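You operate a simulated robot arm through the tools that you are given. There is no shell and no other tool. Be economical: measure what you need, move in short steps, check, and stop when the job is done.

Carry out the task below with a simulated robot arm. There is one attempt and no reset: what you move stays moved.

TASK
Load the turntable: orange cap in the red cup, black nut in the yellow cup.
Fine: bring each cup to the arrow to load it; end with the yellow cup there.

It is judged by the outcome, as a careful person would: the job done as asked, and still so three seconds after it is handed in. It fails if anything else is knocked over, pushed out of place, dropped, spilled or broken. A push-on lid holds only when it is set on centred and level and pressed home; a screw cap is set on level and turned clockwise until tight.

THE ROBOT
A 7-joint arm with a two-finger parallel gripper, fixed in place. Base frame: the origin is at the foot of the arm, x ahead of it, y to its left, z up; the work surface is at about z = 800. Lengths are in mm, angles in degrees, forces in N, time in s.
With the tool pointing down near the work surface it reaches from about 300 to 700 mm from the base axis. Its first joint turns from -66.0 to 66.0 degrees. Payload 1.57 kg.
The tool frame sits at the grasp point between the pads (the TCP): z along the fingers, y along the line on which they close. The tips reach 30 mm beyond it. The gripper opens to 110 mm. The fingers are 24 mm wide and 12 mm thick; the gripper's body (48 by 112 mm) begins 78 mm behind the TCP.
Orientation is that of the tool frame in the base frame, as [roll, pitch, yaw] about the fixed x, y, z axes, in that order (R = Rz(yaw) Ry(pitch) Rx(roll)). With the fingers straight down and closing along the base's y, the tool's x points along the base's -x, its y along +y and its z along -z.

THE INTERFACE
- The arm moves only by the tool send_rows. Its argument "increments" is a list of rows, each an object of numbers (a shift or turn left out is 0, a gripper value left out holds the last): "tx", "ty", "tz": the shift along the tool's x, y, z in mm; "wx", "wy", "wz": the turn, a rotation vector about the tool's x, y, z in degrees; "grip": the gripper command, from -1 (shut) to 1 (fully open), values between in proportion. In form: [{"tx": .., "ty": .., "tz": .., "wx": .., "wy": .., "wz": .., "grip": ..}, ...]. A call has 1 to 12 rows; each row shifts and turns the commanded pose from where the row before left it, along the tool's axes as they then stand. Each row takes 0.2 s and may step no farther than 50 mm and 8.6 degrees from the row before; otherwise, or with a gripper value out of range, the whole call is refused. A pose out of reach is approached as far as the arm can. The call stops where the force on the tool passes 70 N (or 10 N more than at its start, if that is more) or the arm is blocked; 0.2 s more then pass. The fingers move at their own pace (about 108 mm/s each) and stop on an object; they squeeze with about 31 N. The grip force told is the motor's: it shows also when the fingers shut on nothing. Time passes only in rows, and 0.2 s behind the last, so rows that do not move let the fingers close. It gives the time, the measured TCP pose, the force on the tool (base axes), the opening and the grip force at its end, in the units of the frame above (readings bear some noise).
- Cameras (640 x 400 px; columns grow to the right, rows downward): "scene" is fixed at [141.8, -375.1, 1400.7]; the picture's right is [0.88, -0.48, 0.00], its down [-0.28, -0.50, -0.82] and it looks along [0.39, 0.72, -0.57] (base axes); focal length 336 px, centre (320, 200). "wrist" rides on the gripper at [70, 16, -141] in the tool frame; the picture's right is [-0.23, 0.97, 0.00], its down [-0.86, -0.20, -0.48] and it looks along [-0.47, -0.11, 0.88] (tool axes); focal length 222 px, centre (320, 200). There is no depth. A picture from a camera that has moved, and an enlarged one, comes with that camera's place and axes in the base frame and with its lens. The place of the scene camera against the robot may be out by one fixed shift of up to 18 mm in any direction.
- grab_frame(camera): a new picture of that camera. It takes no simulated time.
- zoom(camera, box): a new picture of the part [left, top, right, bottom] of that camera's present view, enlarged. It takes no simulated time.
- hand_in(): hands the job in; it is judged then, once.

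Go step by step. Nothing tells you positions but the pictures and the camera data: compare them with the known pose of the tool, close in by small moves and look again before you grip or let go. The budget is 120 turns and 76 pictures, counting those below and the enlarged ones. Unless the task says otherwise, let go and move clear before handing in, and close with one line.

The tools are called after ">>>" as a command line: name --argument value ..., lists and objects as JSON in quotes. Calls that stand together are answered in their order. send_rows: Moves the arm, as the interface text tells. Its arguments: {"type":"object","properties":{"increments":{"type":"array"}},"required":["increments"]} The other tools are called the same way: grab_frame (camera) takes a picture; zoom (camera, box) takes an enlarged picture of a part of a camera's view; hand_in () hands the job in.

At the start:

```text
time: 0.0
tcp_pos: [390.2, 0.5, 1200.4]
orientation: [180.0, 0.0, 179.9]
ft_force: [0.0, 0.0, -0.3]
gripper_width: 110.1
finger_force: 0.1
```

scene: 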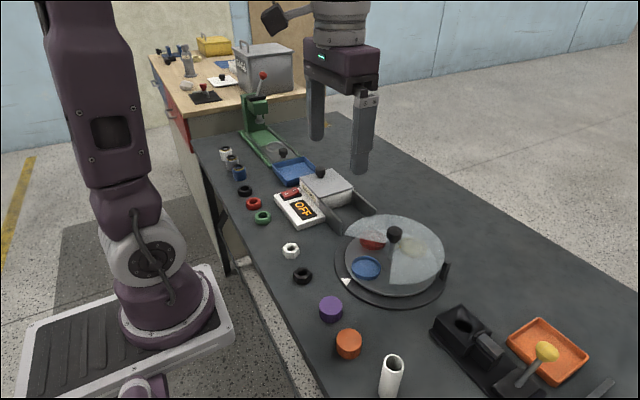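
wrist: 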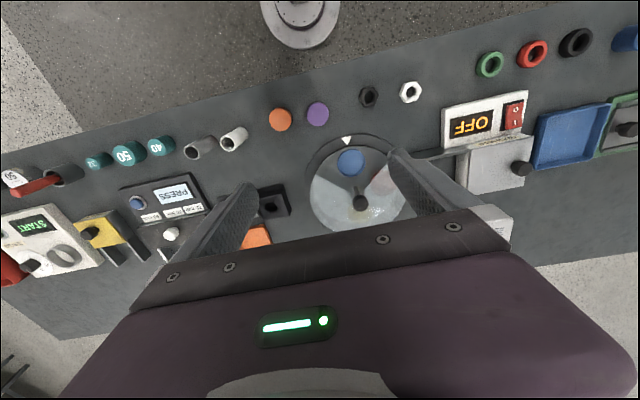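

I see a turntable with a transparent-sectored cover, a knob, and a white arrow; the blue cup is at the opening. I'll look closer at the turntable and the parts.

>>> zoom --camera "scene" --box '[310, 190, 470, 320]'

>>> zoom --camera "wrist" --box '[240, 70, 460, 240]'

```text
3.08 times, centred on (390, 255) of scene
camera zoom: at [141.8, -375.1, 1400.7], right [0.88, -0.48, 0.0], down [-0.28, -0.5, -0.82], along [0.39, 0.72, -0.57], focal length 1035 px, centre (105, 31)
```

zoom: 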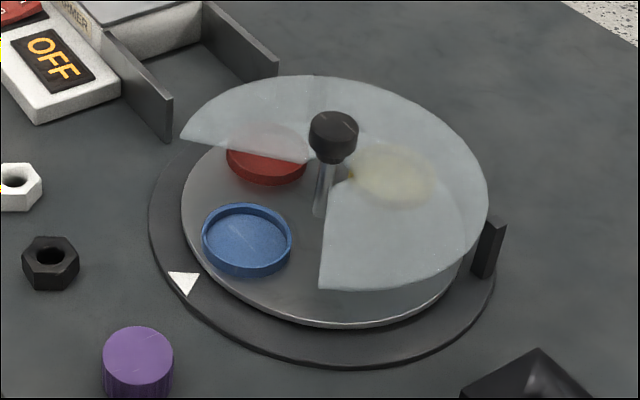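

```text
2.35 times, centred on (350, 155) of wrist
camera zoom: at [320.1, 17.3, 1341.0], right [0.23, 0.97, 0.0], down [0.86, -0.2, 0.48], along [0.47, -0.11, -0.88], focal length 523 px, centre (249, 306)
```

zoom: 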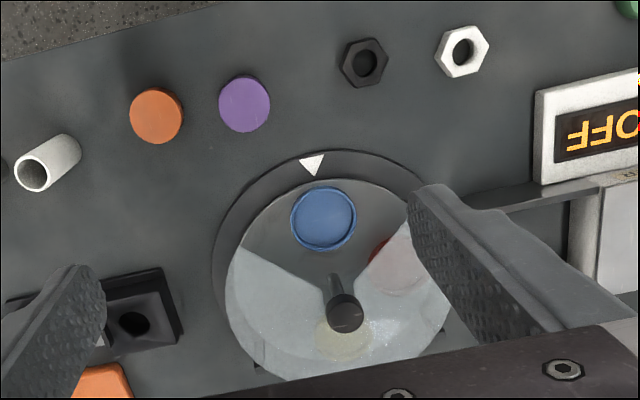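

The disc centre is about (582, 52), the arrow on its near side (-x), red on the +y side and yellow at the back. I move closer and over to measure heights.

>>> send_rows --increments '[{"tx": -40, "ty": 10, "tz": 20, "grip": 0}, {"tx": -40, "ty": 10, "tz": 20}, {"tx": -40, "ty": 10, "tz": 20}, {"tx": 0, "ty": 10, "tz": 20}, {}]'

>>> grab_frame --camera "wrist"

>>> grab_frame --camera "scene"

```text
time: 1.2
tcp_pos: [511.2, 41.9, 1119.6]
orientation: [-179.9, 0.0, -180.0]
ft_force: [0.0, -0.1, 0.5]
gripper_width: 55.0
finger_force: 0.1
```

```text
71 pictures are left
camera wrist: at [440.6, 59.2, 1261.0], right [0.23, 0.97, 0.0], down [0.85, -0.2, 0.48], along [0.47, -0.11, -0.88], focal length 222 px, centre (320, 200)
```

wrist: 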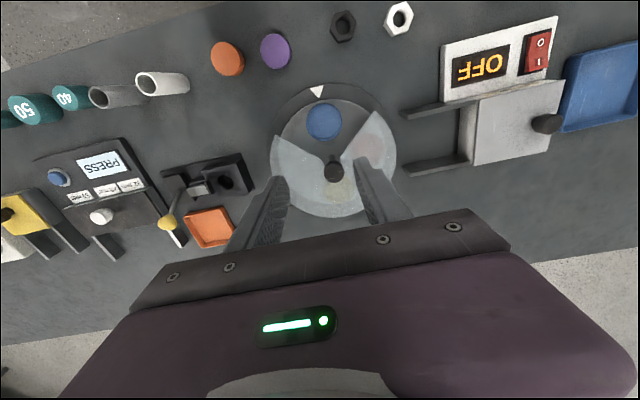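

```text
70 pictures are left
```

scene: 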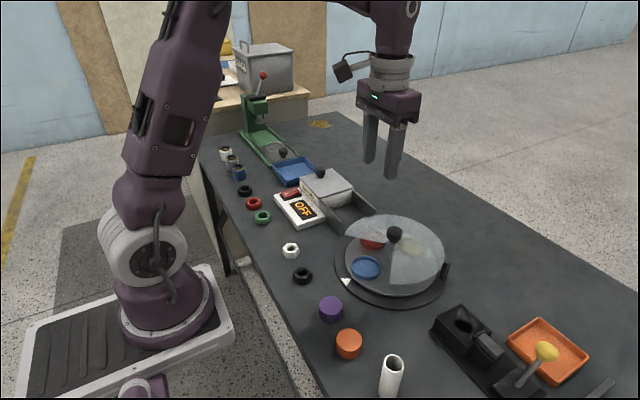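

>>> zoom --camera "wrist" --box '[253, 70, 413, 230]'

```text
2.50 times, centred on (333, 150) of wrist
camera zoom: at [440.6, 59.2, 1261.0], right [0.23, 0.97, 0.0], down [0.85, -0.2, 0.48], along [0.47, -0.11, -0.88], focal length 555 px, centre (288, 325)
```

zoom: 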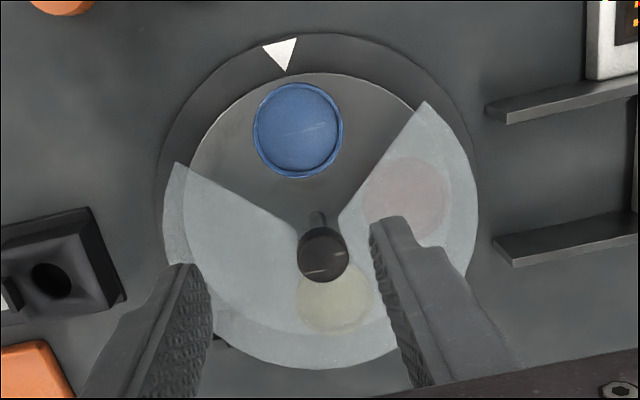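

The knob top is at about (585, 50, 900), with the shield (z≈868) fixed and open toward the arrow. The cups sit every 90° at radius 70. I move above the knob with the wrist pre-turned 45° clockwise so I can then turn it 90° counter-clockwise.

>>> send_rows --increments '[{"tx": -37, "ty": 4, "tz": 40, "grip": 0.4}, {"tx": -37, "ty": 4, "tz": 40}, {"tz": 40, "wz": 7.5}, {"tz": 20, "wz": 7.5}, {"wz": 7.5}, {"wz": 7.5}, {"wz": 7.5}, {"wz": 7.5}, {}]'

>>> grab_frame --camera "wrist"

>>> zoom --camera "scene" --box '[310, 160, 470, 320]'

```text
refused: row 1 steps farther than a row can; nothing moved
```

```text
68 pictures are left
camera wrist: at [440.6, 59.2, 1261.0], right [0.23, 0.97, 0.0], down [0.85, -0.2, 0.48], along [0.47, -0.11, -0.88], focal length 222 px, centre (320, 200)
```

wrist: 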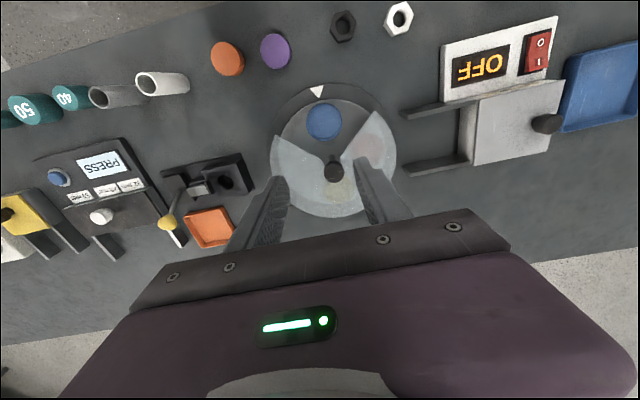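

```text
2.50 times, centred on (390, 240) of scene
camera zoom: at [141.8, -375.1, 1400.7], right [0.88, -0.48, 0.0], down [-0.28, -0.5, -0.82], along [0.39, 0.72, -0.57], focal length 841 px, centre (145, 100)
```

zoom: 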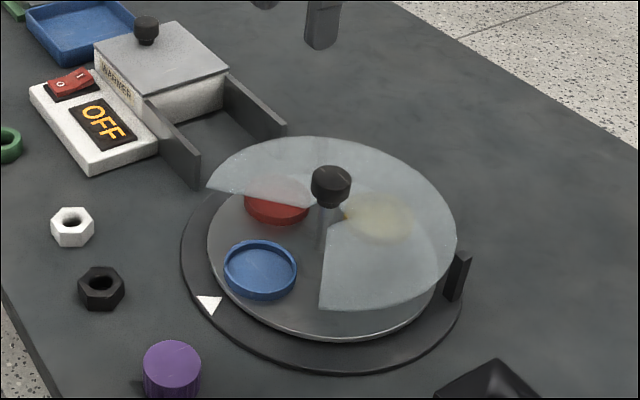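

The step was too long and nothing moved, so I resend it with smaller rows.

>>> send_rows --increments '[{"tx": -37, "ty": 4, "tz": 25, "grip": 0.4}, {"tx": -37, "ty": 4, "tz": 25}, {"tz": 40, "wz": 7.5}, {"tz": 40, "wz": 7.5}, {"tz": 15, "wz": 7.5}, {"wz": 7.5}, {"wz": 7.5}, {"wz": 7.5}, {}]'

>>> grab_frame --camera "wrist"

>>> zoom --camera "scene" --box '[310, 160, 470, 320]'

```text
time: 3.2
tcp_pos: [583.4, 48.4, 974.2]
orientation: [180.0, 0.1, 134.9]
ft_force: [0.0, 0.4, -0.3]
gripper_width: 77.0
finger_force: 0.1
```

```text
66 pictures are left
camera wrist: at [545.6, 109.6, 1116.3], right [0.85, 0.53, 0.0], down [0.46, -0.75, 0.48], along [0.25, -0.41, -0.88], focal length 222 px, centre (320, 200)
```

wrist: 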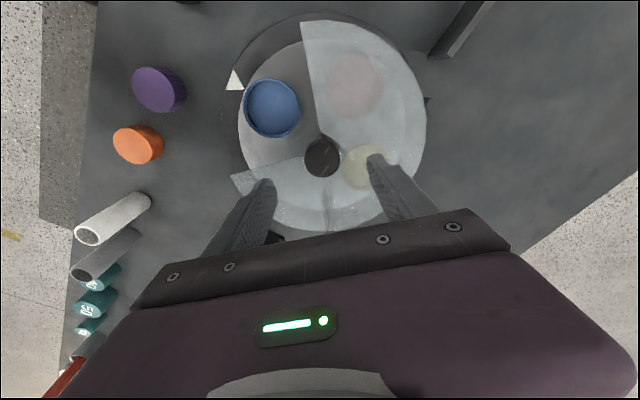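

```text
2.50 times, centred on (390, 240) of scene
camera zoom: at [141.8, -375.1, 1400.7], right [0.88, -0.48, 0.0], down [-0.28, -0.5, -0.82], along [0.39, 0.72, -0.57], focal length 841 px, centre (145, 100)
```

zoom: 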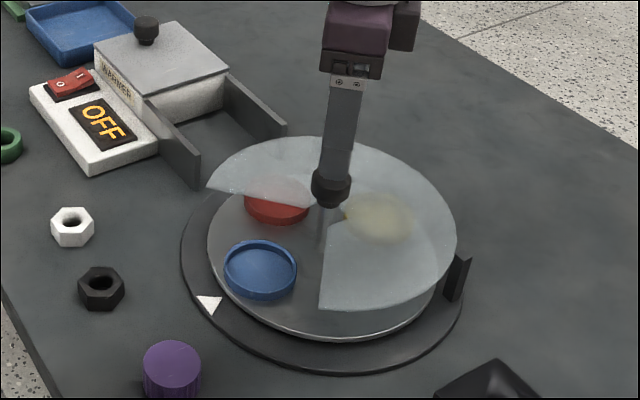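

The knob is centred under the tool. I go down to about z=911, watching the force, then close on the knob.

>>> send_rows --increments '[{"tx": 1, "ty": 1.8, "tz": 25}, {"tz": 20}, {"tz": 10}, {"tz": 8}, {"grip": -1}, {}, {}]'

>>> zoom --camera "scene" --box '[330, 160, 470, 300]'

```text
time: 4.8
tcp_pos: [584.2, 50.7, 909.1]
orientation: [-180.0, 0.1, 135.0]
ft_force: [-6.9, -4.5, -4.1]
gripper_width: 34.7
finger_force: 41.8
```

```text
2.86 times, centred on (400, 230) of scene
camera zoom: at [141.7, -375.2, 1400.6], right [0.88, -0.48, 0.0], down [-0.28, -0.5, -0.82], along [0.39, 0.72, -0.57], focal length 961 px, centre (91, 114)
```

zoom: 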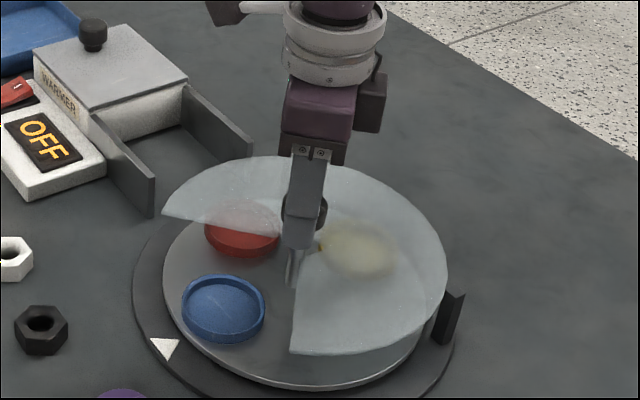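

The knob is held at 34.7 mm wide. I test with a small counter-clockwise turn.

>>> send_rows --increments '[{"ty": -0.7}, {"wz": -7.5}, {"wz": -7.5}, {}]'

>>> zoom --camera "scene" --box '[330, 160, 470, 300]'

```text
time: 5.8
tcp_pos: [583.8, 51.1, 911.7]
orientation: [180.0, -0.1, 150.1]
ft_force: [0.8, 2.2, -29.4]
gripper_width: 34.3
finger_force: 42.3
```

```text
2.86 times, centred on (400, 230) of scene
camera zoom: at [142.4, -375.0, 1400.6], right [0.88, -0.48, 0.0], down [-0.28, -0.5, -0.82], along [0.39, 0.72, -0.57], focal length 961 px, centre (91, 114)
```

zoom: 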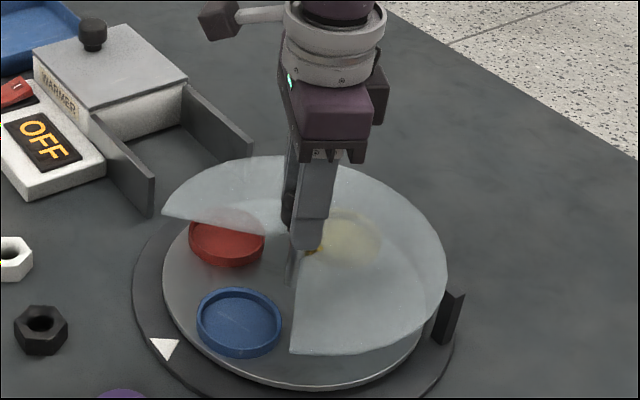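

The disc turns with the knob and the shield stays fixed. There is some vertical pull, so I ease down a little and keep turning.

>>> send_rows --increments '[{"tz": 2}, {"wz": -7.5}, {}]'

```text
time: 6.6
tcp_pos: [583.0, 50.1, 910.3]
orientation: [180.0, 0.0, 157.7]
ft_force: [-23.0, 3.2, 25.2]
gripper_width: 34.9
finger_force: 42.4
```

>>> send_rows --increments '[{"tz": -0.9, "tx": 0.6}, {"wz": -7.5}, {"wz": -7.5}, {"wz": -7.5}, {}]'

```text
time: 7.8
tcp_pos: [583.4, 49.9, 910.9]
orientation: [180.0, 0.0, -179.9]
ft_force: [-13.5, 7.2, 1.2]
gripper_width: 34.8
finger_force: 42.1
```

Turned 45° so far with moderate forces; I continue the remaining 45°.

>>> send_rows --increments '[{"tx": 0.4, "ty": 0.2}, {"wz": -7.5}, {"wz": -7.5}, {"wz": -7.5}, {"wz": -7.5}, {}]'

>>> zoom --camera "scene" --box '[330, 160, 470, 300]'

```text
time: 9.2
tcp_pos: [583.5, 50.4, 909.9]
orientation: [180.0, -0.1, -150.0]
ft_force: [11.0, -4.1, -30.3]
gripper_width: 34.5
finger_force: 41.7
```

```text
2.86 times, centred on (400, 230) of scene
camera zoom: at [142.6, -375.2, 1400.5], right [0.88, -0.48, 0.0], down [-0.28, -0.5, -0.82], along [0.39, 0.72, -0.57], focal length 961 px, centre (91, 114)
```

zoom: 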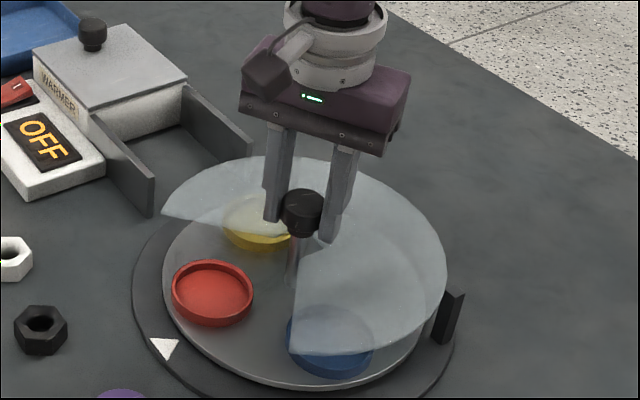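

>>> send_rows --increments '[{"tz": 0.8, "wz": -7.5}, {"wz": -7.5}, {}]'

>>> zoom --camera "scene" --box '[330, 160, 470, 300]'

```text
time: 10.0
tcp_pos: [584.0, 49.5, 909.4]
orientation: [-179.9, 0.0, -134.9]
ft_force: [17.6, -11.4, -19.5]
gripper_width: 34.8
finger_force: 41.9
```

```text
2.86 times, centred on (400, 230) of scene
camera zoom: at [142.6, -375.4, 1400.5], right [0.88, -0.48, 0.0], down [-0.28, -0.5, -0.82], along [0.39, 0.72, -0.57], focal length 961 px, centre (91, 114)
```

zoom: 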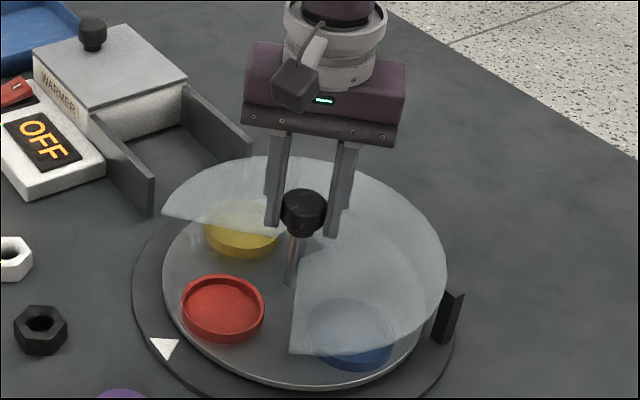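

Red now sits where blue was at the arrow. I let go, rise, turn the wrist back and head to the orange cap.

>>> send_rows --increments '[{"grip": 0.4}, {}, {"tz": -45}, {"tz": -45}, {"tz": -10, "wz": 7.5}, {"wz": 7.5}, {"wz": 7.5}, {"wz": 7.5}, {"wz": 7.5}, {"wz": 7.5}, {}]'

>>> send_rows --increments '[{"tx": 41, "ty": -27}, {"tx": 41, "ty": -27}, {"tx": 41, "ty": -27}, {"tx": 41, "ty": -27}, {"tx": 41, "ty": -27}, {}]'

>>> grab_frame --camera "wrist"

>>> grab_frame --camera "scene"

```text
time: 12.4
tcp_pos: [583.8, 50.3, 1010.4]
orientation: [-180.0, 0.0, 179.9]
ft_force: [0.0, -0.1, 1.0]
gripper_width: 77.0
finger_force: 0.1
```

```text
time: 13.8
tcp_pos: [379.5, -83.1, 1012.1]
orientation: [-180.0, 0.0, -179.9]
ft_force: [0.0, -0.6, -0.6]
gripper_width: 77.0
finger_force: 0.0
```

```text
60 pictures are left
camera wrist: at [309.0, -66.4, 1153.6], right [0.23, 0.97, 0.0], down [0.85, -0.2, 0.48], along [0.47, -0.11, -0.88], focal length 222 px, centre (320, 200)
```

wrist: 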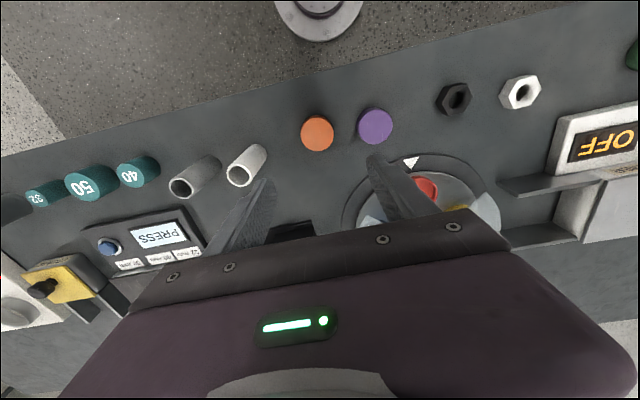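

```text
59 pictures are left
```

scene: 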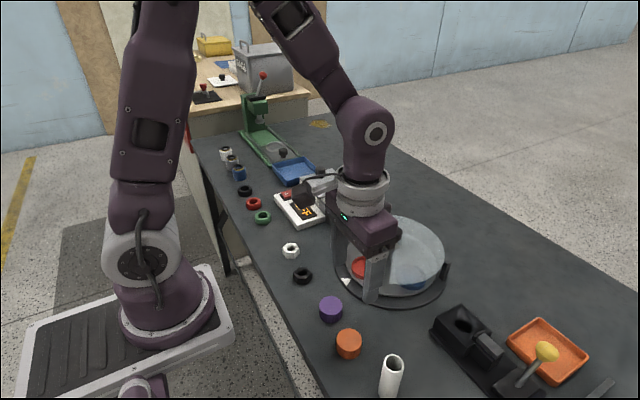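

The cap is at about (377, -85.5) with its top near z=830. I narrow the opening to 66 mm, since the purple cap is close by, and come down partway to check.

>>> send_rows --increments '[{"tx": 2.5, "ty": -2.4, "tz": 45, "grip": 0.2}, {"tz": 45}, {"tz": 32}, {}]'

>>> grab_frame --camera "wrist"

>>> zoom --camera "scene" --box '[280, 240, 440, 400]'

```text
time: 14.8
tcp_pos: [375.5, -85.6, 891.1]
orientation: [-180.0, -0.1, 180.0]
ft_force: [0.2, -0.2, -0.8]
gripper_width: 66.0
finger_force: 0.1
```

```text
58 pictures are left
camera wrist: at [306.2, -68.4, 1031.9], right [0.23, 0.97, 0.0], down [0.85, -0.2, 0.48], along [0.47, -0.11, -0.88], focal length 222 px, centre (320, 200)
```

wrist: 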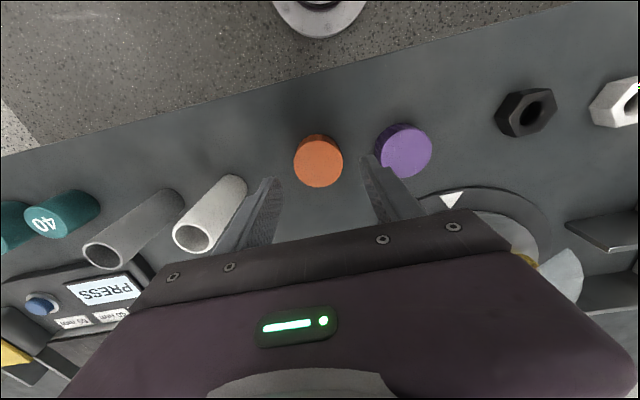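

```text
2.50 times, centred on (360, 320) of scene
camera zoom: at [141.8, -375.1, 1400.7], right [0.88, -0.48, 0.0], down [-0.28, -0.5, -0.82], along [0.39, 0.72, -0.57], focal length 841 px, centre (220, -100)
```

zoom: 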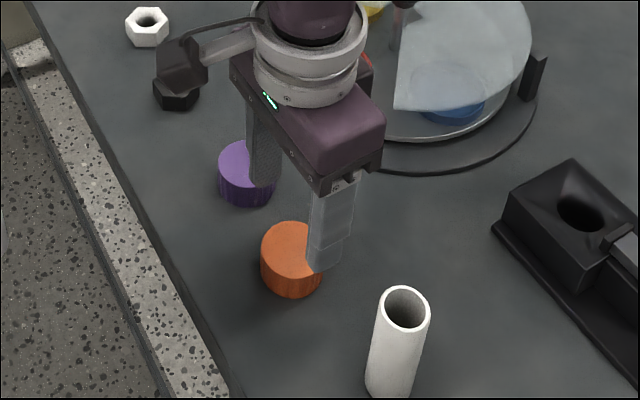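

Aligned with the cap: about 46 mm wide and 30 mm tall. I descend so the tips overlap the upper ~12 mm and close.

>>> send_rows --increments '[{"tz": 25}, {"tz": 18}, {}, {"grip": -1}, {}, {}]'

>>> grab_frame --camera "wrist"

>>> zoom --camera "scene" --box '[280, 240, 440, 400]'

```text
time: 16.2
tcp_pos: [376.4, -86.5, 847.9]
orientation: [180.0, 0.0, 179.9]
ft_force: [0.5, 0.0, 0.7]
gripper_width: 48.7
finger_force: 30.6
```

```text
56 pictures are left
camera wrist: at [306.7, -70.4, 989.2], right [0.23, 0.97, 0.0], down [0.86, -0.2, 0.48], along [0.47, -0.11, -0.88], focal length 222 px, centre (320, 200)
```

wrist: 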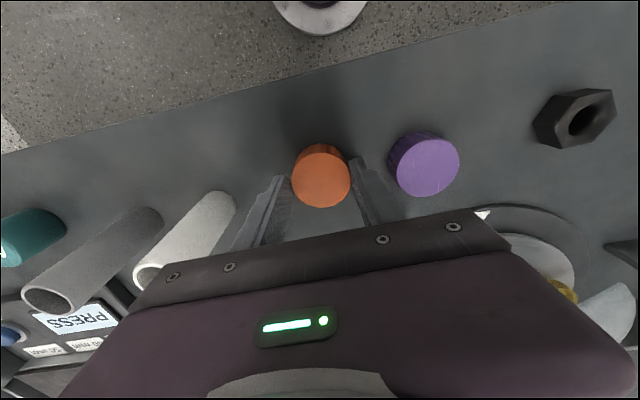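

```text
2.50 times, centred on (360, 320) of scene
camera zoom: at [141.8, -375.1, 1400.7], right [0.88, -0.48, 0.0], down [-0.28, -0.5, -0.82], along [0.39, 0.72, -0.57], focal length 841 px, centre (220, -100)
```

zoom: 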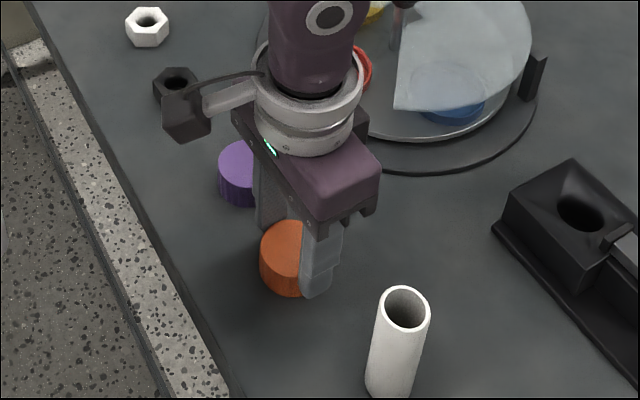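

The cap is gripped at 48.7 mm. I lift it straight up and bring it over the red cup.

>>> send_rows --increments '[{"tz": -30}, {"tz": -45}, {"tz": -35}, {"tx": -35, "ty": 34}, {"tx": -35, "ty": 34}, {"tx": -35, "ty": 34}, {"tx": -35, "ty": 34}, {}]'

>>> grab_frame --camera "wrist"

>>> zoom --camera "scene" --box '[300, 160, 460, 320]'

```text
time: 18.0
tcp_pos: [515.4, 48.8, 956.1]
orientation: [-180.0, 0.0, 179.9]
ft_force: [0.6, 0.9, -0.2]
gripper_width: 48.9
finger_force: 31.2
```

```text
54 pictures are left
camera wrist: at [446.0, 65.7, 1098.2], right [0.23, 0.97, 0.0], down [0.86, -0.2, 0.48], along [0.47, -0.11, -0.88], focal length 222 px, centre (320, 200)
```

wrist: 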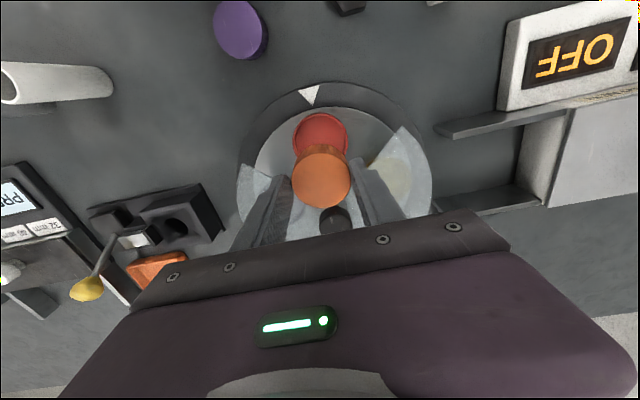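

```text
2.50 times, centred on (380, 240) of scene
camera zoom: at [141.9, -375.1, 1400.7], right [0.88, -0.48, 0.0], down [-0.28, -0.5, -0.82], along [0.39, 0.72, -0.57], focal length 841 px, centre (170, 100)
```

zoom: 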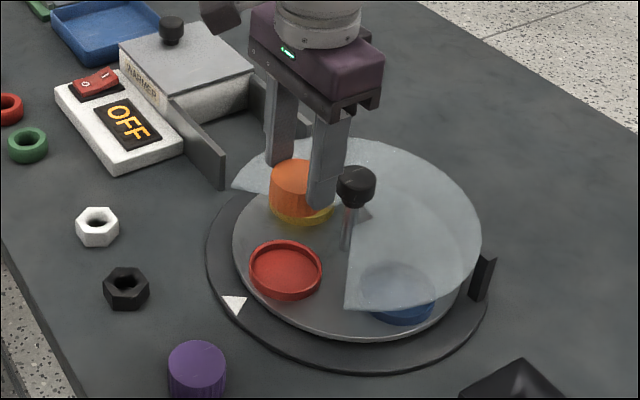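

The cap is lined up over the red cup. I lower it partway and check in both pictures.

>>> send_rows --increments '[{"tx": -0.5, "tz": 35}, {"tz": 30}, {}]'

>>> zoom --camera "wrist" --box '[240, 80, 420, 240]'

>>> zoom --camera "scene" --box '[325, 200, 425, 300]'

```text
time: 18.8
tcp_pos: [515.8, 47.0, 890.5]
orientation: [-180.0, 0.0, 180.0]
ft_force: [-0.3, -0.1, 0.9]
gripper_width: 48.7
finger_force: 31.0
```

```text
2.50 times, centred on (330, 160) of wrist
camera zoom: at [446.2, 65.2, 1031.7], right [0.23, 0.97, 0.0], down [0.85, -0.2, 0.48], along [0.47, -0.11, -0.88], focal length 555 px, centre (295, 300)
```

zoom: 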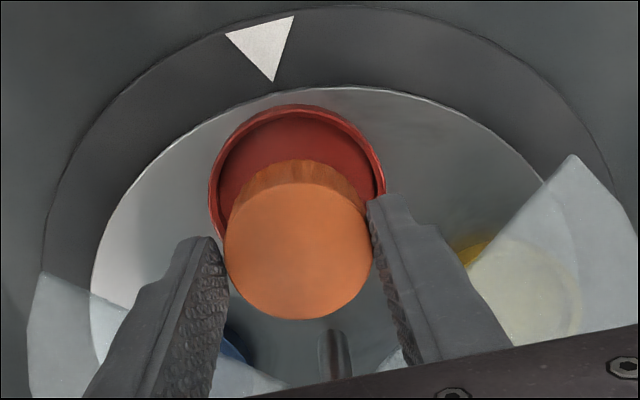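

```text
4.00 times, centred on (375, 250) of scene
camera zoom: at [141.8, -375.1, 1400.7], right [0.88, -0.48, 0.0], down [-0.28, -0.5, -0.82], along [0.39, 0.72, -0.57], focal length 1346 px, centre (100, 0)
```

zoom: 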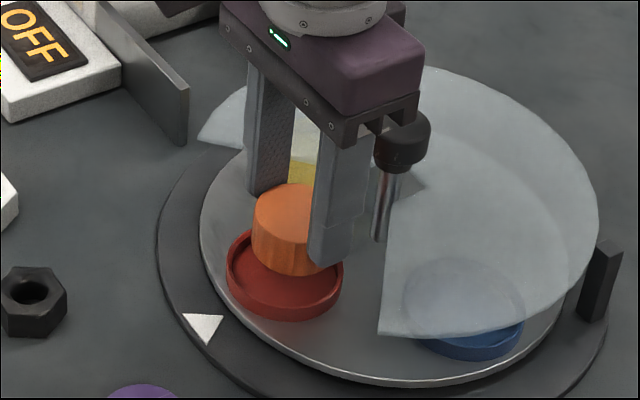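

Nearly centred. I shift 1 mm and lower by small steps until contact.

>>> send_rows --increments '[{"tx": 1.2, "tz": 12}, {"tz": 4}, {}]'

>>> zoom --camera "wrist" --box '[240, 80, 420, 240]'

>>> zoom --camera "scene" --box '[325, 200, 425, 300]'

```text
time: 19.6
tcp_pos: [515.7, 49.7, 874.5]
orientation: [180.0, 0.0, 180.0]
ft_force: [-0.8, 0.1, 0.1]
gripper_width: 48.8
finger_force: 31.0
```

```text
2.50 times, centred on (330, 160) of wrist
camera zoom: at [445.0, 66.8, 1015.7], right [0.23, 0.97, 0.0], down [0.85, -0.2, 0.48], along [0.47, -0.11, -0.88], focal length 555 px, centre (295, 300)
```

zoom: 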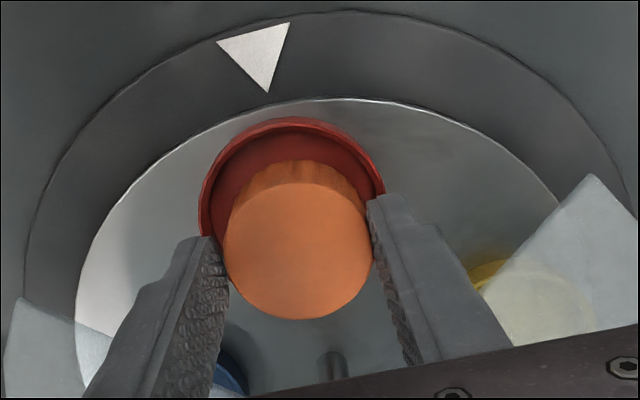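

```text
4.00 times, centred on (375, 250) of scene
camera zoom: at [141.8, -375.1, 1400.7], right [0.88, -0.48, 0.0], down [-0.28, -0.5, -0.82], along [0.39, 0.72, -0.57], focal length 1346 px, centre (100, 0)
```

zoom: 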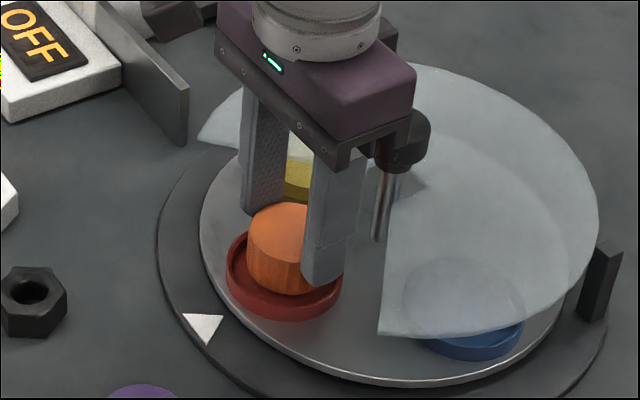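

>>> send_rows --increments '[{"tz": 3}, {"tz": 2}, {}]'

>>> zoom --camera "scene" --box '[335, 230, 395, 290]'

```text
time: 20.4
tcp_pos: [514.5, 49.3, 868.8]
orientation: [180.0, -0.1, 179.9]
ft_force: [-0.4, 0.4, 0.0]
gripper_width: 48.5
finger_force: 31.0
```

```text
6.67 times, centred on (365, 260) of scene
camera zoom: at [141.8, -375.1, 1400.7], right [0.88, -0.48, 0.0], down [-0.28, -0.5, -0.82], along [0.39, 0.72, -0.57], focal length 2243 px, centre (20, -200)
```

zoom: 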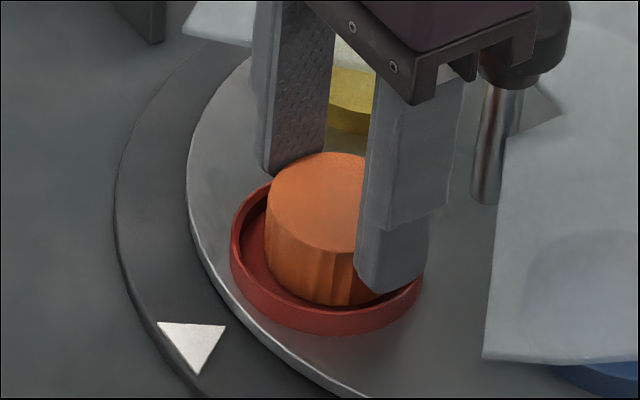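

>>> send_rows --increments '[{"tz": 2}, {}]'

>>> send_rows --increments '[{"tz": 2}, {}]'

>>> zoom --camera "scene" --box '[335, 230, 395, 290]'

```text
time: 21.0
tcp_pos: [516.2, 47.5, 867.4]
orientation: [-179.9, 0.0, -179.9]
ft_force: [0.1, -0.2, -0.6]
gripper_width: 48.8
finger_force: 30.4
```

```text
time: 21.6
tcp_pos: [515.2, 49.9, 865.2]
orientation: [-180.0, 0.0, 180.0]
ft_force: [-1.6, -1.1, 19.5]
gripper_width: 48.8
finger_force: 31.3
```

```text
6.67 times, centred on (365, 260) of scene
camera zoom: at [141.5, -375.2, 1400.7], right [0.88, -0.48, 0.0], down [-0.28, -0.5, -0.82], along [0.39, 0.72, -0.57], focal length 2243 px, centre (20, -200)
```

zoom: 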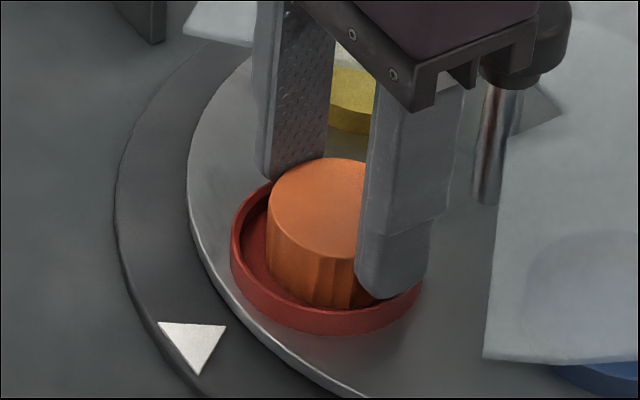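

Contact at 19.5 N with the cap bottom at z≈817, inside the cup. I ease off slightly, open a little and rise.

>>> send_rows --increments '[{"tz": -0.8}, {"grip": 0.1}, {}, {"tz": -20}, {"tz": -40}, {"tz": -40}, {}]'

>>> zoom --camera "scene" --box '[325, 200, 425, 300]'

>>> zoom --camera "wrist" --box '[240, 60, 420, 220]'

```text
time: 23.2
tcp_pos: [513.8, 51.1, 966.2]
orientation: [180.0, -0.1, -180.0]
ft_force: [0.0, -0.1, 0.2]
gripper_width: 60.4
finger_force: 0.1
```

```text
4.00 times, centred on (375, 250) of scene
camera zoom: at [141.8, -375.1, 1400.7], right [0.88, -0.48, 0.0], down [-0.28, -0.5, -0.82], along [0.39, 0.72, -0.57], focal length 1346 px, centre (100, 0)
```

zoom: 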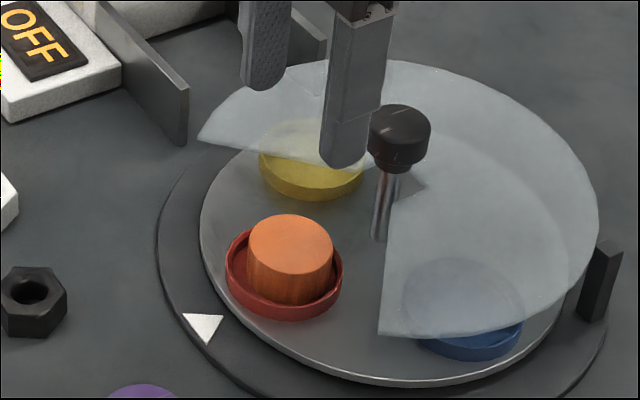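

```text
2.50 times, centred on (330, 140) of wrist
camera zoom: at [443.1, 67.6, 1107.6], right [0.23, 0.97, 0.0], down [0.86, -0.2, 0.48], along [0.47, -0.11, -0.88], focal length 555 px, centre (295, 350)
```

zoom: 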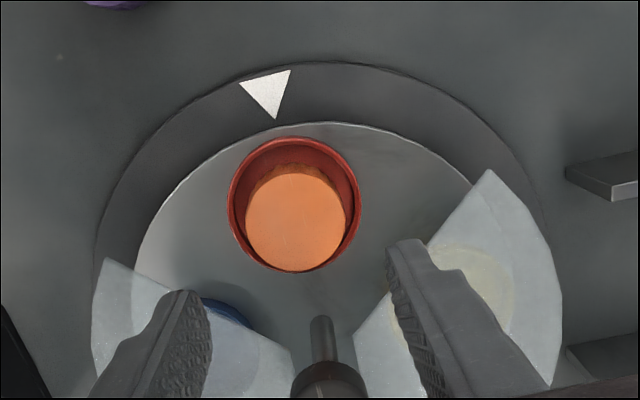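

The cap sits in the red cup. Now back to the knob, pre-turned 45° clockwise, to turn another 90° counter-clockwise.

>>> send_rows --increments '[{"tx": -35, "ty": -0.5, "grip": 0.4}, {"tx": -35}, {"wz": 7.5}, {"wz": 7.5}, {"wz": 7.5}, {"wz": 7.5}, {"wz": 7.5}, {"wz": 7.5}, {}]'

>>> grab_frame --camera "wrist"

```text
time: 25.2
tcp_pos: [584.8, 49.2, 965.9]
orientation: [-180.0, 0.0, 134.9]
ft_force: [-0.1, 1.0, 0.1]
gripper_width: 77.2
finger_force: 0.1
```

```text
44 pictures are left
camera wrist: at [547.5, 110.4, 1106.9], right [0.85, 0.53, 0.0], down [0.46, -0.75, 0.48], along [0.25, -0.41, -0.88], focal length 222 px, centre (320, 200)
```

wrist: 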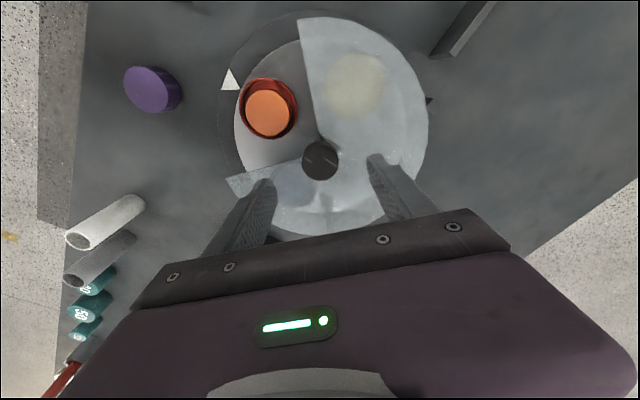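

>>> send_rows --increments '[{"tx": 0.7, "tz": 25}, {"tz": 20}, {"tz": 10}, {}, {"grip": -1}, {}, {}]'

>>> send_rows --increments '[{"wz": -7.5}, {"wz": -7.5}, {"wz": -7.5}, {}]'

```text
time: 26.8
tcp_pos: [583.6, 51.0, 911.4]
orientation: [179.8, -0.1, 135.0]
ft_force: [7.2, 6.7, -8.3]
gripper_width: 34.6
finger_force: 42.2
```

```text
time: 27.8
tcp_pos: [583.5, 50.0, 910.0]
orientation: [180.0, 0.0, 157.7]
ft_force: [1.2, 12.1, -3.4]
gripper_width: 34.8
finger_force: 41.8
```

>>> send_rows --increments '[{"ty": 0.3}, {"wz": -7.5}, {"wz": -7.5}, {"wz": -7.5}, {"wz": -7.5}, {"wz": -7.5}, {"wz": -7.5}, {}]'

>>> zoom --camera "scene" --box '[330, 160, 470, 300]'

```text
time: 29.6
tcp_pos: [584.6, 49.4, 909.9]
orientation: [-179.9, 0.0, -157.3]
ft_force: [-3.9, 12.3, 8.3]
gripper_width: 34.6
finger_force: 42.0
```

```text
2.86 times, centred on (400, 230) of scene
camera zoom: at [141.6, -374.8, 1400.8], right [0.88, -0.48, 0.0], down [-0.28, -0.5, -0.82], along [0.39, 0.72, -0.57], focal length 961 px, centre (91, 114)
```

zoom: 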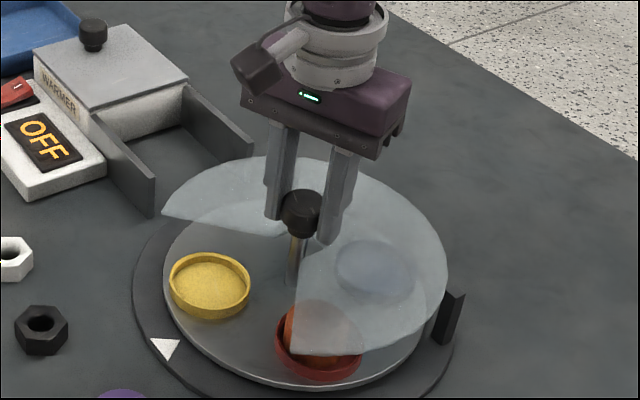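

The cap passes under the shield with no contact. The last 22.5° remains.

>>> send_rows --increments '[{"wz": -7.5}, {"wz": -7.5}, {"wz": -7.5}, {}]'

>>> zoom --camera "scene" --box '[330, 160, 470, 300]'

```text
time: 30.6
tcp_pos: [584.6, 49.0, 910.8]
orientation: [180.0, -0.1, -134.8]
ft_force: [-0.8, 3.1, -12.4]
gripper_width: 34.7
finger_force: 42.1
```

```text
2.86 times, centred on (400, 230) of scene
camera zoom: at [142.0, -375.0, 1400.7], right [0.88, -0.48, 0.0], down [-0.28, -0.5, -0.82], along [0.39, 0.72, -0.57], focal length 961 px, centre (91, 114)
```

zoom: 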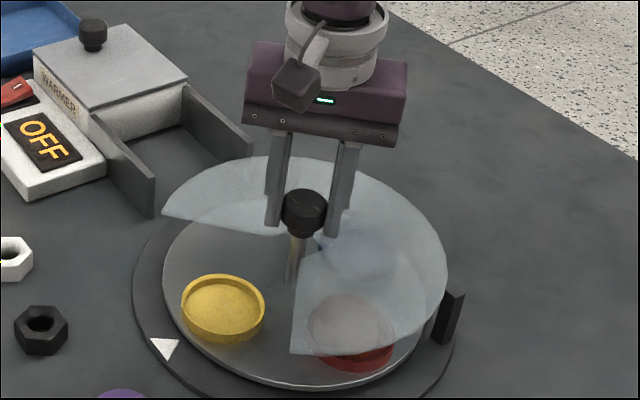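

Yellow is at the arrow. I release, rise, turn back and go over the black nut.

>>> send_rows --increments '[{"grip": 0.4}, {}, {"tz": -45}, {"tz": -45}, {"wz": 7.5}, {"wz": 7.5}, {"wz": 7.5}, {"wz": 7.5}, {"wz": 7.5}, {"wz": 7.5}, {}]'

>>> send_rows --increments '[{"tx": 41, "ty": 12}, {"tx": 41, "ty": 12}, {"tx": 41, "ty": 12}, {"tx": 41, "ty": 13}, {"tx": 41, "ty": 13}, {"tz": 40}, {}]'

>>> grab_frame --camera "wrist"

>>> zoom --camera "wrist" --box '[270, 90, 370, 190]'

```text
time: 33.0
tcp_pos: [584.5, 50.2, 1000.5]
orientation: [180.0, 0.1, -180.0]
ft_force: [0.6, 0.8, -0.3]
gripper_width: 76.9
finger_force: 0.0
```

```text
time: 34.6
tcp_pos: [380.5, 106.5, 961.0]
orientation: [180.0, 0.0, 180.0]
ft_force: [-0.2, -0.2, 0.0]
gripper_width: 76.8
finger_force: 0.1
```

```text
41 pictures are left
camera wrist: at [310.3, 124.0, 1102.3], right [0.23, 0.97, 0.0], down [0.85, -0.2, 0.48], along [0.47, -0.11, -0.88], focal length 222 px, centre (320, 200)
```

wrist: 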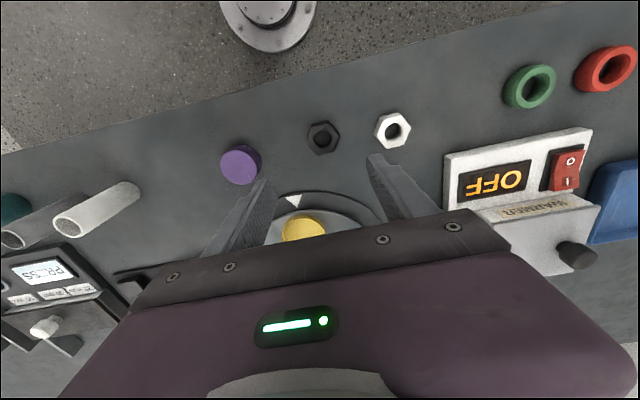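

```text
4.00 times, centred on (320, 140) of wrist
camera zoom: at [310.3, 124.0, 1102.3], right [0.23, 0.97, 0.0], down [0.85, -0.2, 0.48], along [0.47, -0.11, -0.88], focal length 888 px, centre (320, 440)
```

zoom: 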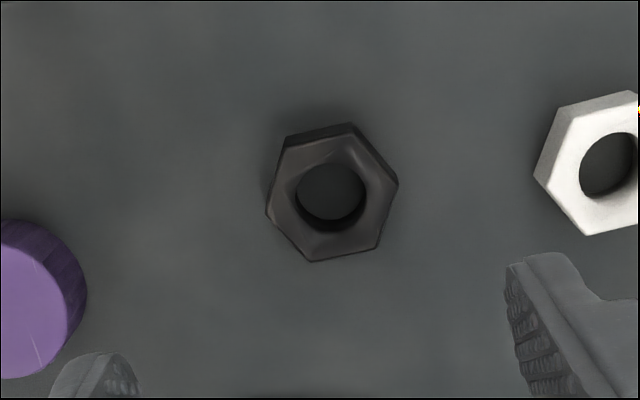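

The black nut is at about (378, 112), with flat pairs facing x and ±60° from it. It measures 36–37 mm across the flats and about 19 mm tall. I turn the wrist 28° to match a pair and come down partway.

>>> send_rows --increments '[{"tx": 2.5, "ty": 5.3, "grip": 0.05}, {"wz": -7, "tz": 20}, {"wz": -7, "tz": 20}, {"wz": -7, "tz": 20}, {"wz": -7, "tz": 20}, {}]'

>>> zoom --camera "wrist" --box '[240, 100, 400, 230]'

>>> zoom --camera "scene" --box '[260, 220, 340, 300]'

```text
time: 36.0
tcp_pos: [377.8, 115.8, 881.3]
orientation: [-179.9, 0.0, -151.9]
ft_force: [0.7, 0.3, -1.0]
gripper_width: 57.8
finger_force: 0.0
```

```text
3.08 times, centred on (320, 165) of wrist
camera zoom: at [308.0, 98.2, 1022.2], right [-0.26, 0.97, 0.0], down [0.85, 0.23, 0.48], along [0.46, 0.12, -0.88], focal length 684 px, centre (320, 308)
```

zoom: 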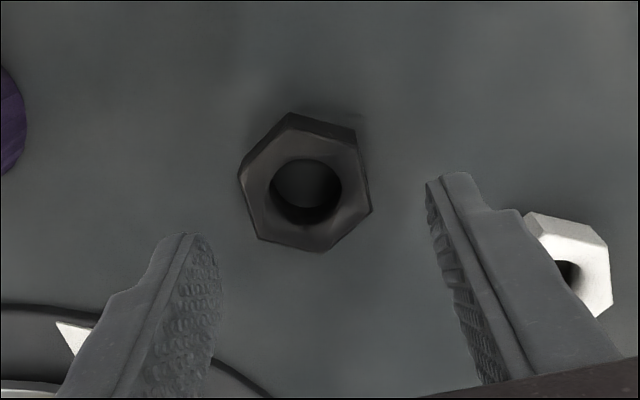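

```text
5.00 times, centred on (300, 260) of scene
camera zoom: at [141.8, -375.1, 1400.7], right [0.88, -0.48, 0.0], down [-0.28, -0.5, -0.82], along [0.39, 0.72, -0.57], focal length 1682 px, centre (420, -100)
```

zoom: 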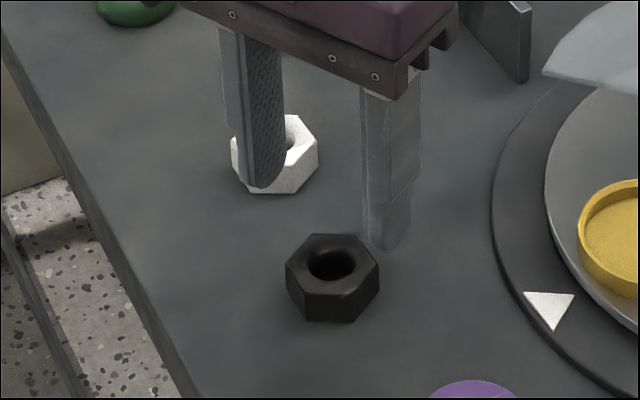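

The flats line up with the fingers. The nut lies about 3 mm in tool x and -4 mm in tool y from centre, so I correct that, descend to z≈841 and check before gripping.

>>> send_rows --increments '[{"tx": 2.8, "ty": -4.2}, {"tz": 20}, {"tz": 20}, {}]'

>>> zoom --camera "wrist" --box '[240, 120, 400, 250]'

>>> zoom --camera "scene" --box '[270, 230, 340, 300]'

```text
time: 37.0
tcp_pos: [376.1, 109.5, 840.3]
orientation: [-180.0, 0.0, -151.9]
ft_force: [-0.8, -0.2, 0.0]
gripper_width: 57.7
finger_force: 0.1
```

```text
3.08 times, centred on (320, 185) of wrist
camera zoom: at [306.9, 92.0, 981.4], right [-0.26, 0.97, 0.0], down [0.85, 0.23, 0.48], along [0.46, 0.12, -0.88], focal length 684 px, centre (320, 246)
```

zoom: 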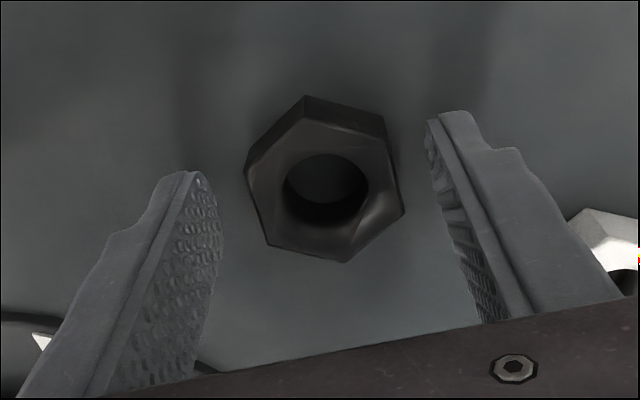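

```text
5.71 times, centred on (305, 265) of scene
camera zoom: at [141.8, -375.1, 1400.7], right [0.88, -0.48, 0.0], down [-0.28, -0.5, -0.82], along [0.39, 0.72, -0.57], focal length 1922 px, centre (406, -171)
```

zoom: 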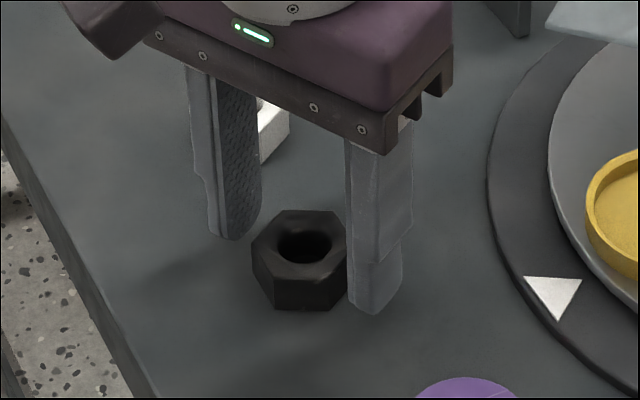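

Well centred. I close on the nut.

>>> send_rows --increments '[{"grip": -1}, {}, {}]'

>>> zoom --camera "wrist" --box '[240, 120, 400, 250]'

```text
time: 37.8
tcp_pos: [374.5, 109.1, 840.5]
orientation: [180.0, -0.1, -152.0]
ft_force: [-0.4, -0.6, -0.1]
gripper_width: 36.9
finger_force: 31.4
```

```text
3.08 times, centred on (320, 185) of wrist
camera zoom: at [306.9, 92.0, 981.6], right [-0.26, 0.97, 0.0], down [0.85, 0.23, 0.48], along [0.46, 0.12, -0.88], focal length 684 px, centre (320, 246)
```

zoom: 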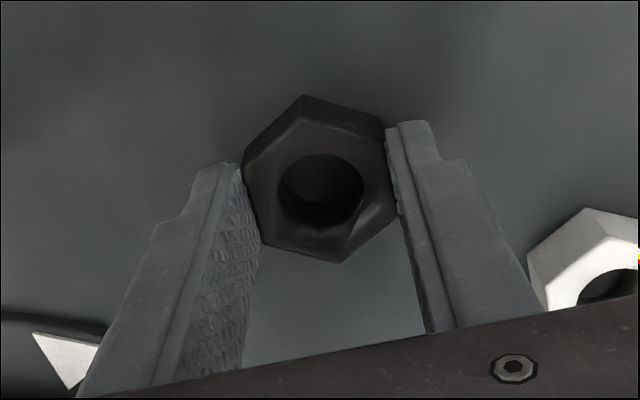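

The nut is gripped squarely at 36.9 mm. I lift, turn back and carry it to the yellow cup.

>>> send_rows --increments '[{"tz": -30}, {"tz": -45}, {"tz": -35}, {"wz": 7}, {"wz": 7}, {"wz": 7}, {"wz": 7}, {"tx": -34.5, "ty": -15}, {"tx": -34.5, "ty": -15}, {"tx": -34, "ty": -15}, {"tx": -34, "ty": -15}, {}]'

>>> send_rows --increments '[{"tz": 35}, {"tz": 20}, {}]'

>>> zoom --camera "wrist" --box '[240, 80, 420, 240]'

>>> zoom --camera "scene" --box '[325, 200, 425, 300]'

```text
time: 40.4
tcp_pos: [513.2, 49.8, 950.6]
orientation: [-180.0, -0.1, 180.0]
ft_force: [0.4, -1.0, 0.0]
gripper_width: 36.8
finger_force: 31.2
```

```text
time: 41.2
tcp_pos: [514.0, 52.0, 894.7]
orientation: [180.0, 0.0, -180.0]
ft_force: [-0.2, 0.6, 0.3]
gripper_width: 36.6
finger_force: 30.9
```

```text
2.50 times, centred on (330, 160) of wrist
camera zoom: at [443.7, 69.4, 1035.7], right [0.23, 0.97, 0.0], down [0.86, -0.2, 0.48], along [0.47, -0.11, -0.88], focal length 555 px, centre (295, 300)
```

zoom: 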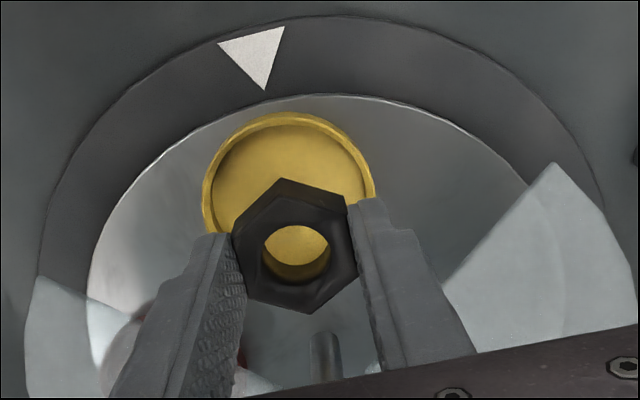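

```text
4.00 times, centred on (375, 250) of scene
camera zoom: at [141.8, -375.1, 1400.7], right [0.88, -0.48, 0.0], down [-0.28, -0.5, -0.82], along [0.39, 0.72, -0.57], focal length 1346 px, centre (100, 0)
```

zoom: 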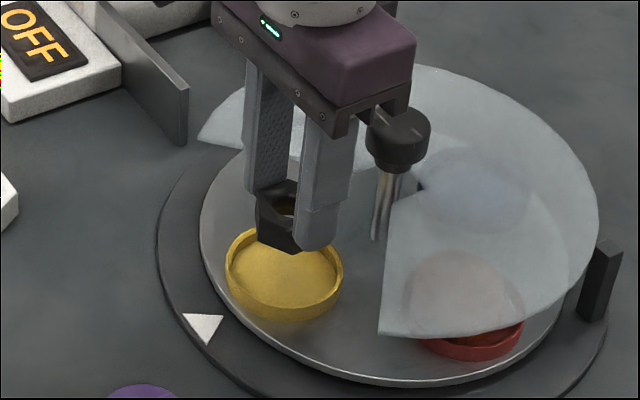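

The cup centre is about 2–3 mm toward -x and -y of the tool. I correct that and lower most of the way.

>>> send_rows --increments '[{"tx": 2, "ty": -2}, {"tz": 20}, {"tz": 8}, {}]'

>>> zoom --camera "wrist" --box '[240, 80, 420, 240]'

>>> zoom --camera "scene" --box '[335, 230, 395, 290]'

```text
time: 42.2
tcp_pos: [512.5, 49.4, 866.5]
orientation: [-180.0, 0.0, -179.9]
ft_force: [0.4, 0.4, -0.7]
gripper_width: 36.9
finger_force: 31.0
```

```text
2.50 times, centred on (330, 160) of wrist
camera zoom: at [442.9, 66.1, 1008.3], right [0.23, 0.97, 0.0], down [0.86, -0.2, 0.48], along [0.47, -0.11, -0.88], focal length 555 px, centre (295, 300)
```

zoom: 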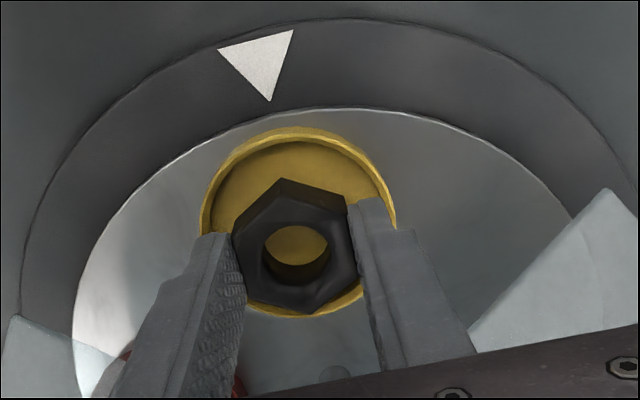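

```text
6.67 times, centred on (365, 260) of scene
camera zoom: at [141.8, -375.1, 1400.7], right [0.88, -0.48, 0.0], down [-0.28, -0.5, -0.82], along [0.39, 0.72, -0.57], focal length 2243 px, centre (20, -200)
```

zoom: 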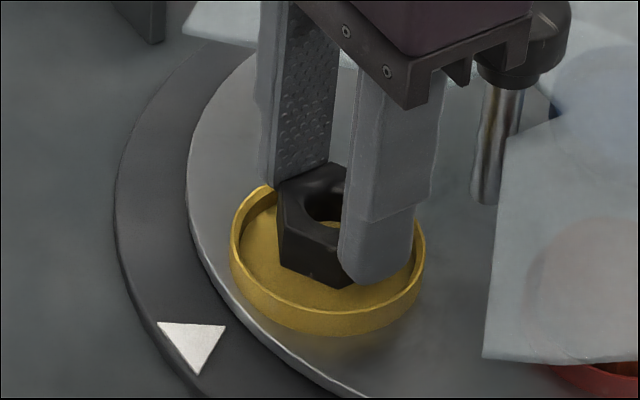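

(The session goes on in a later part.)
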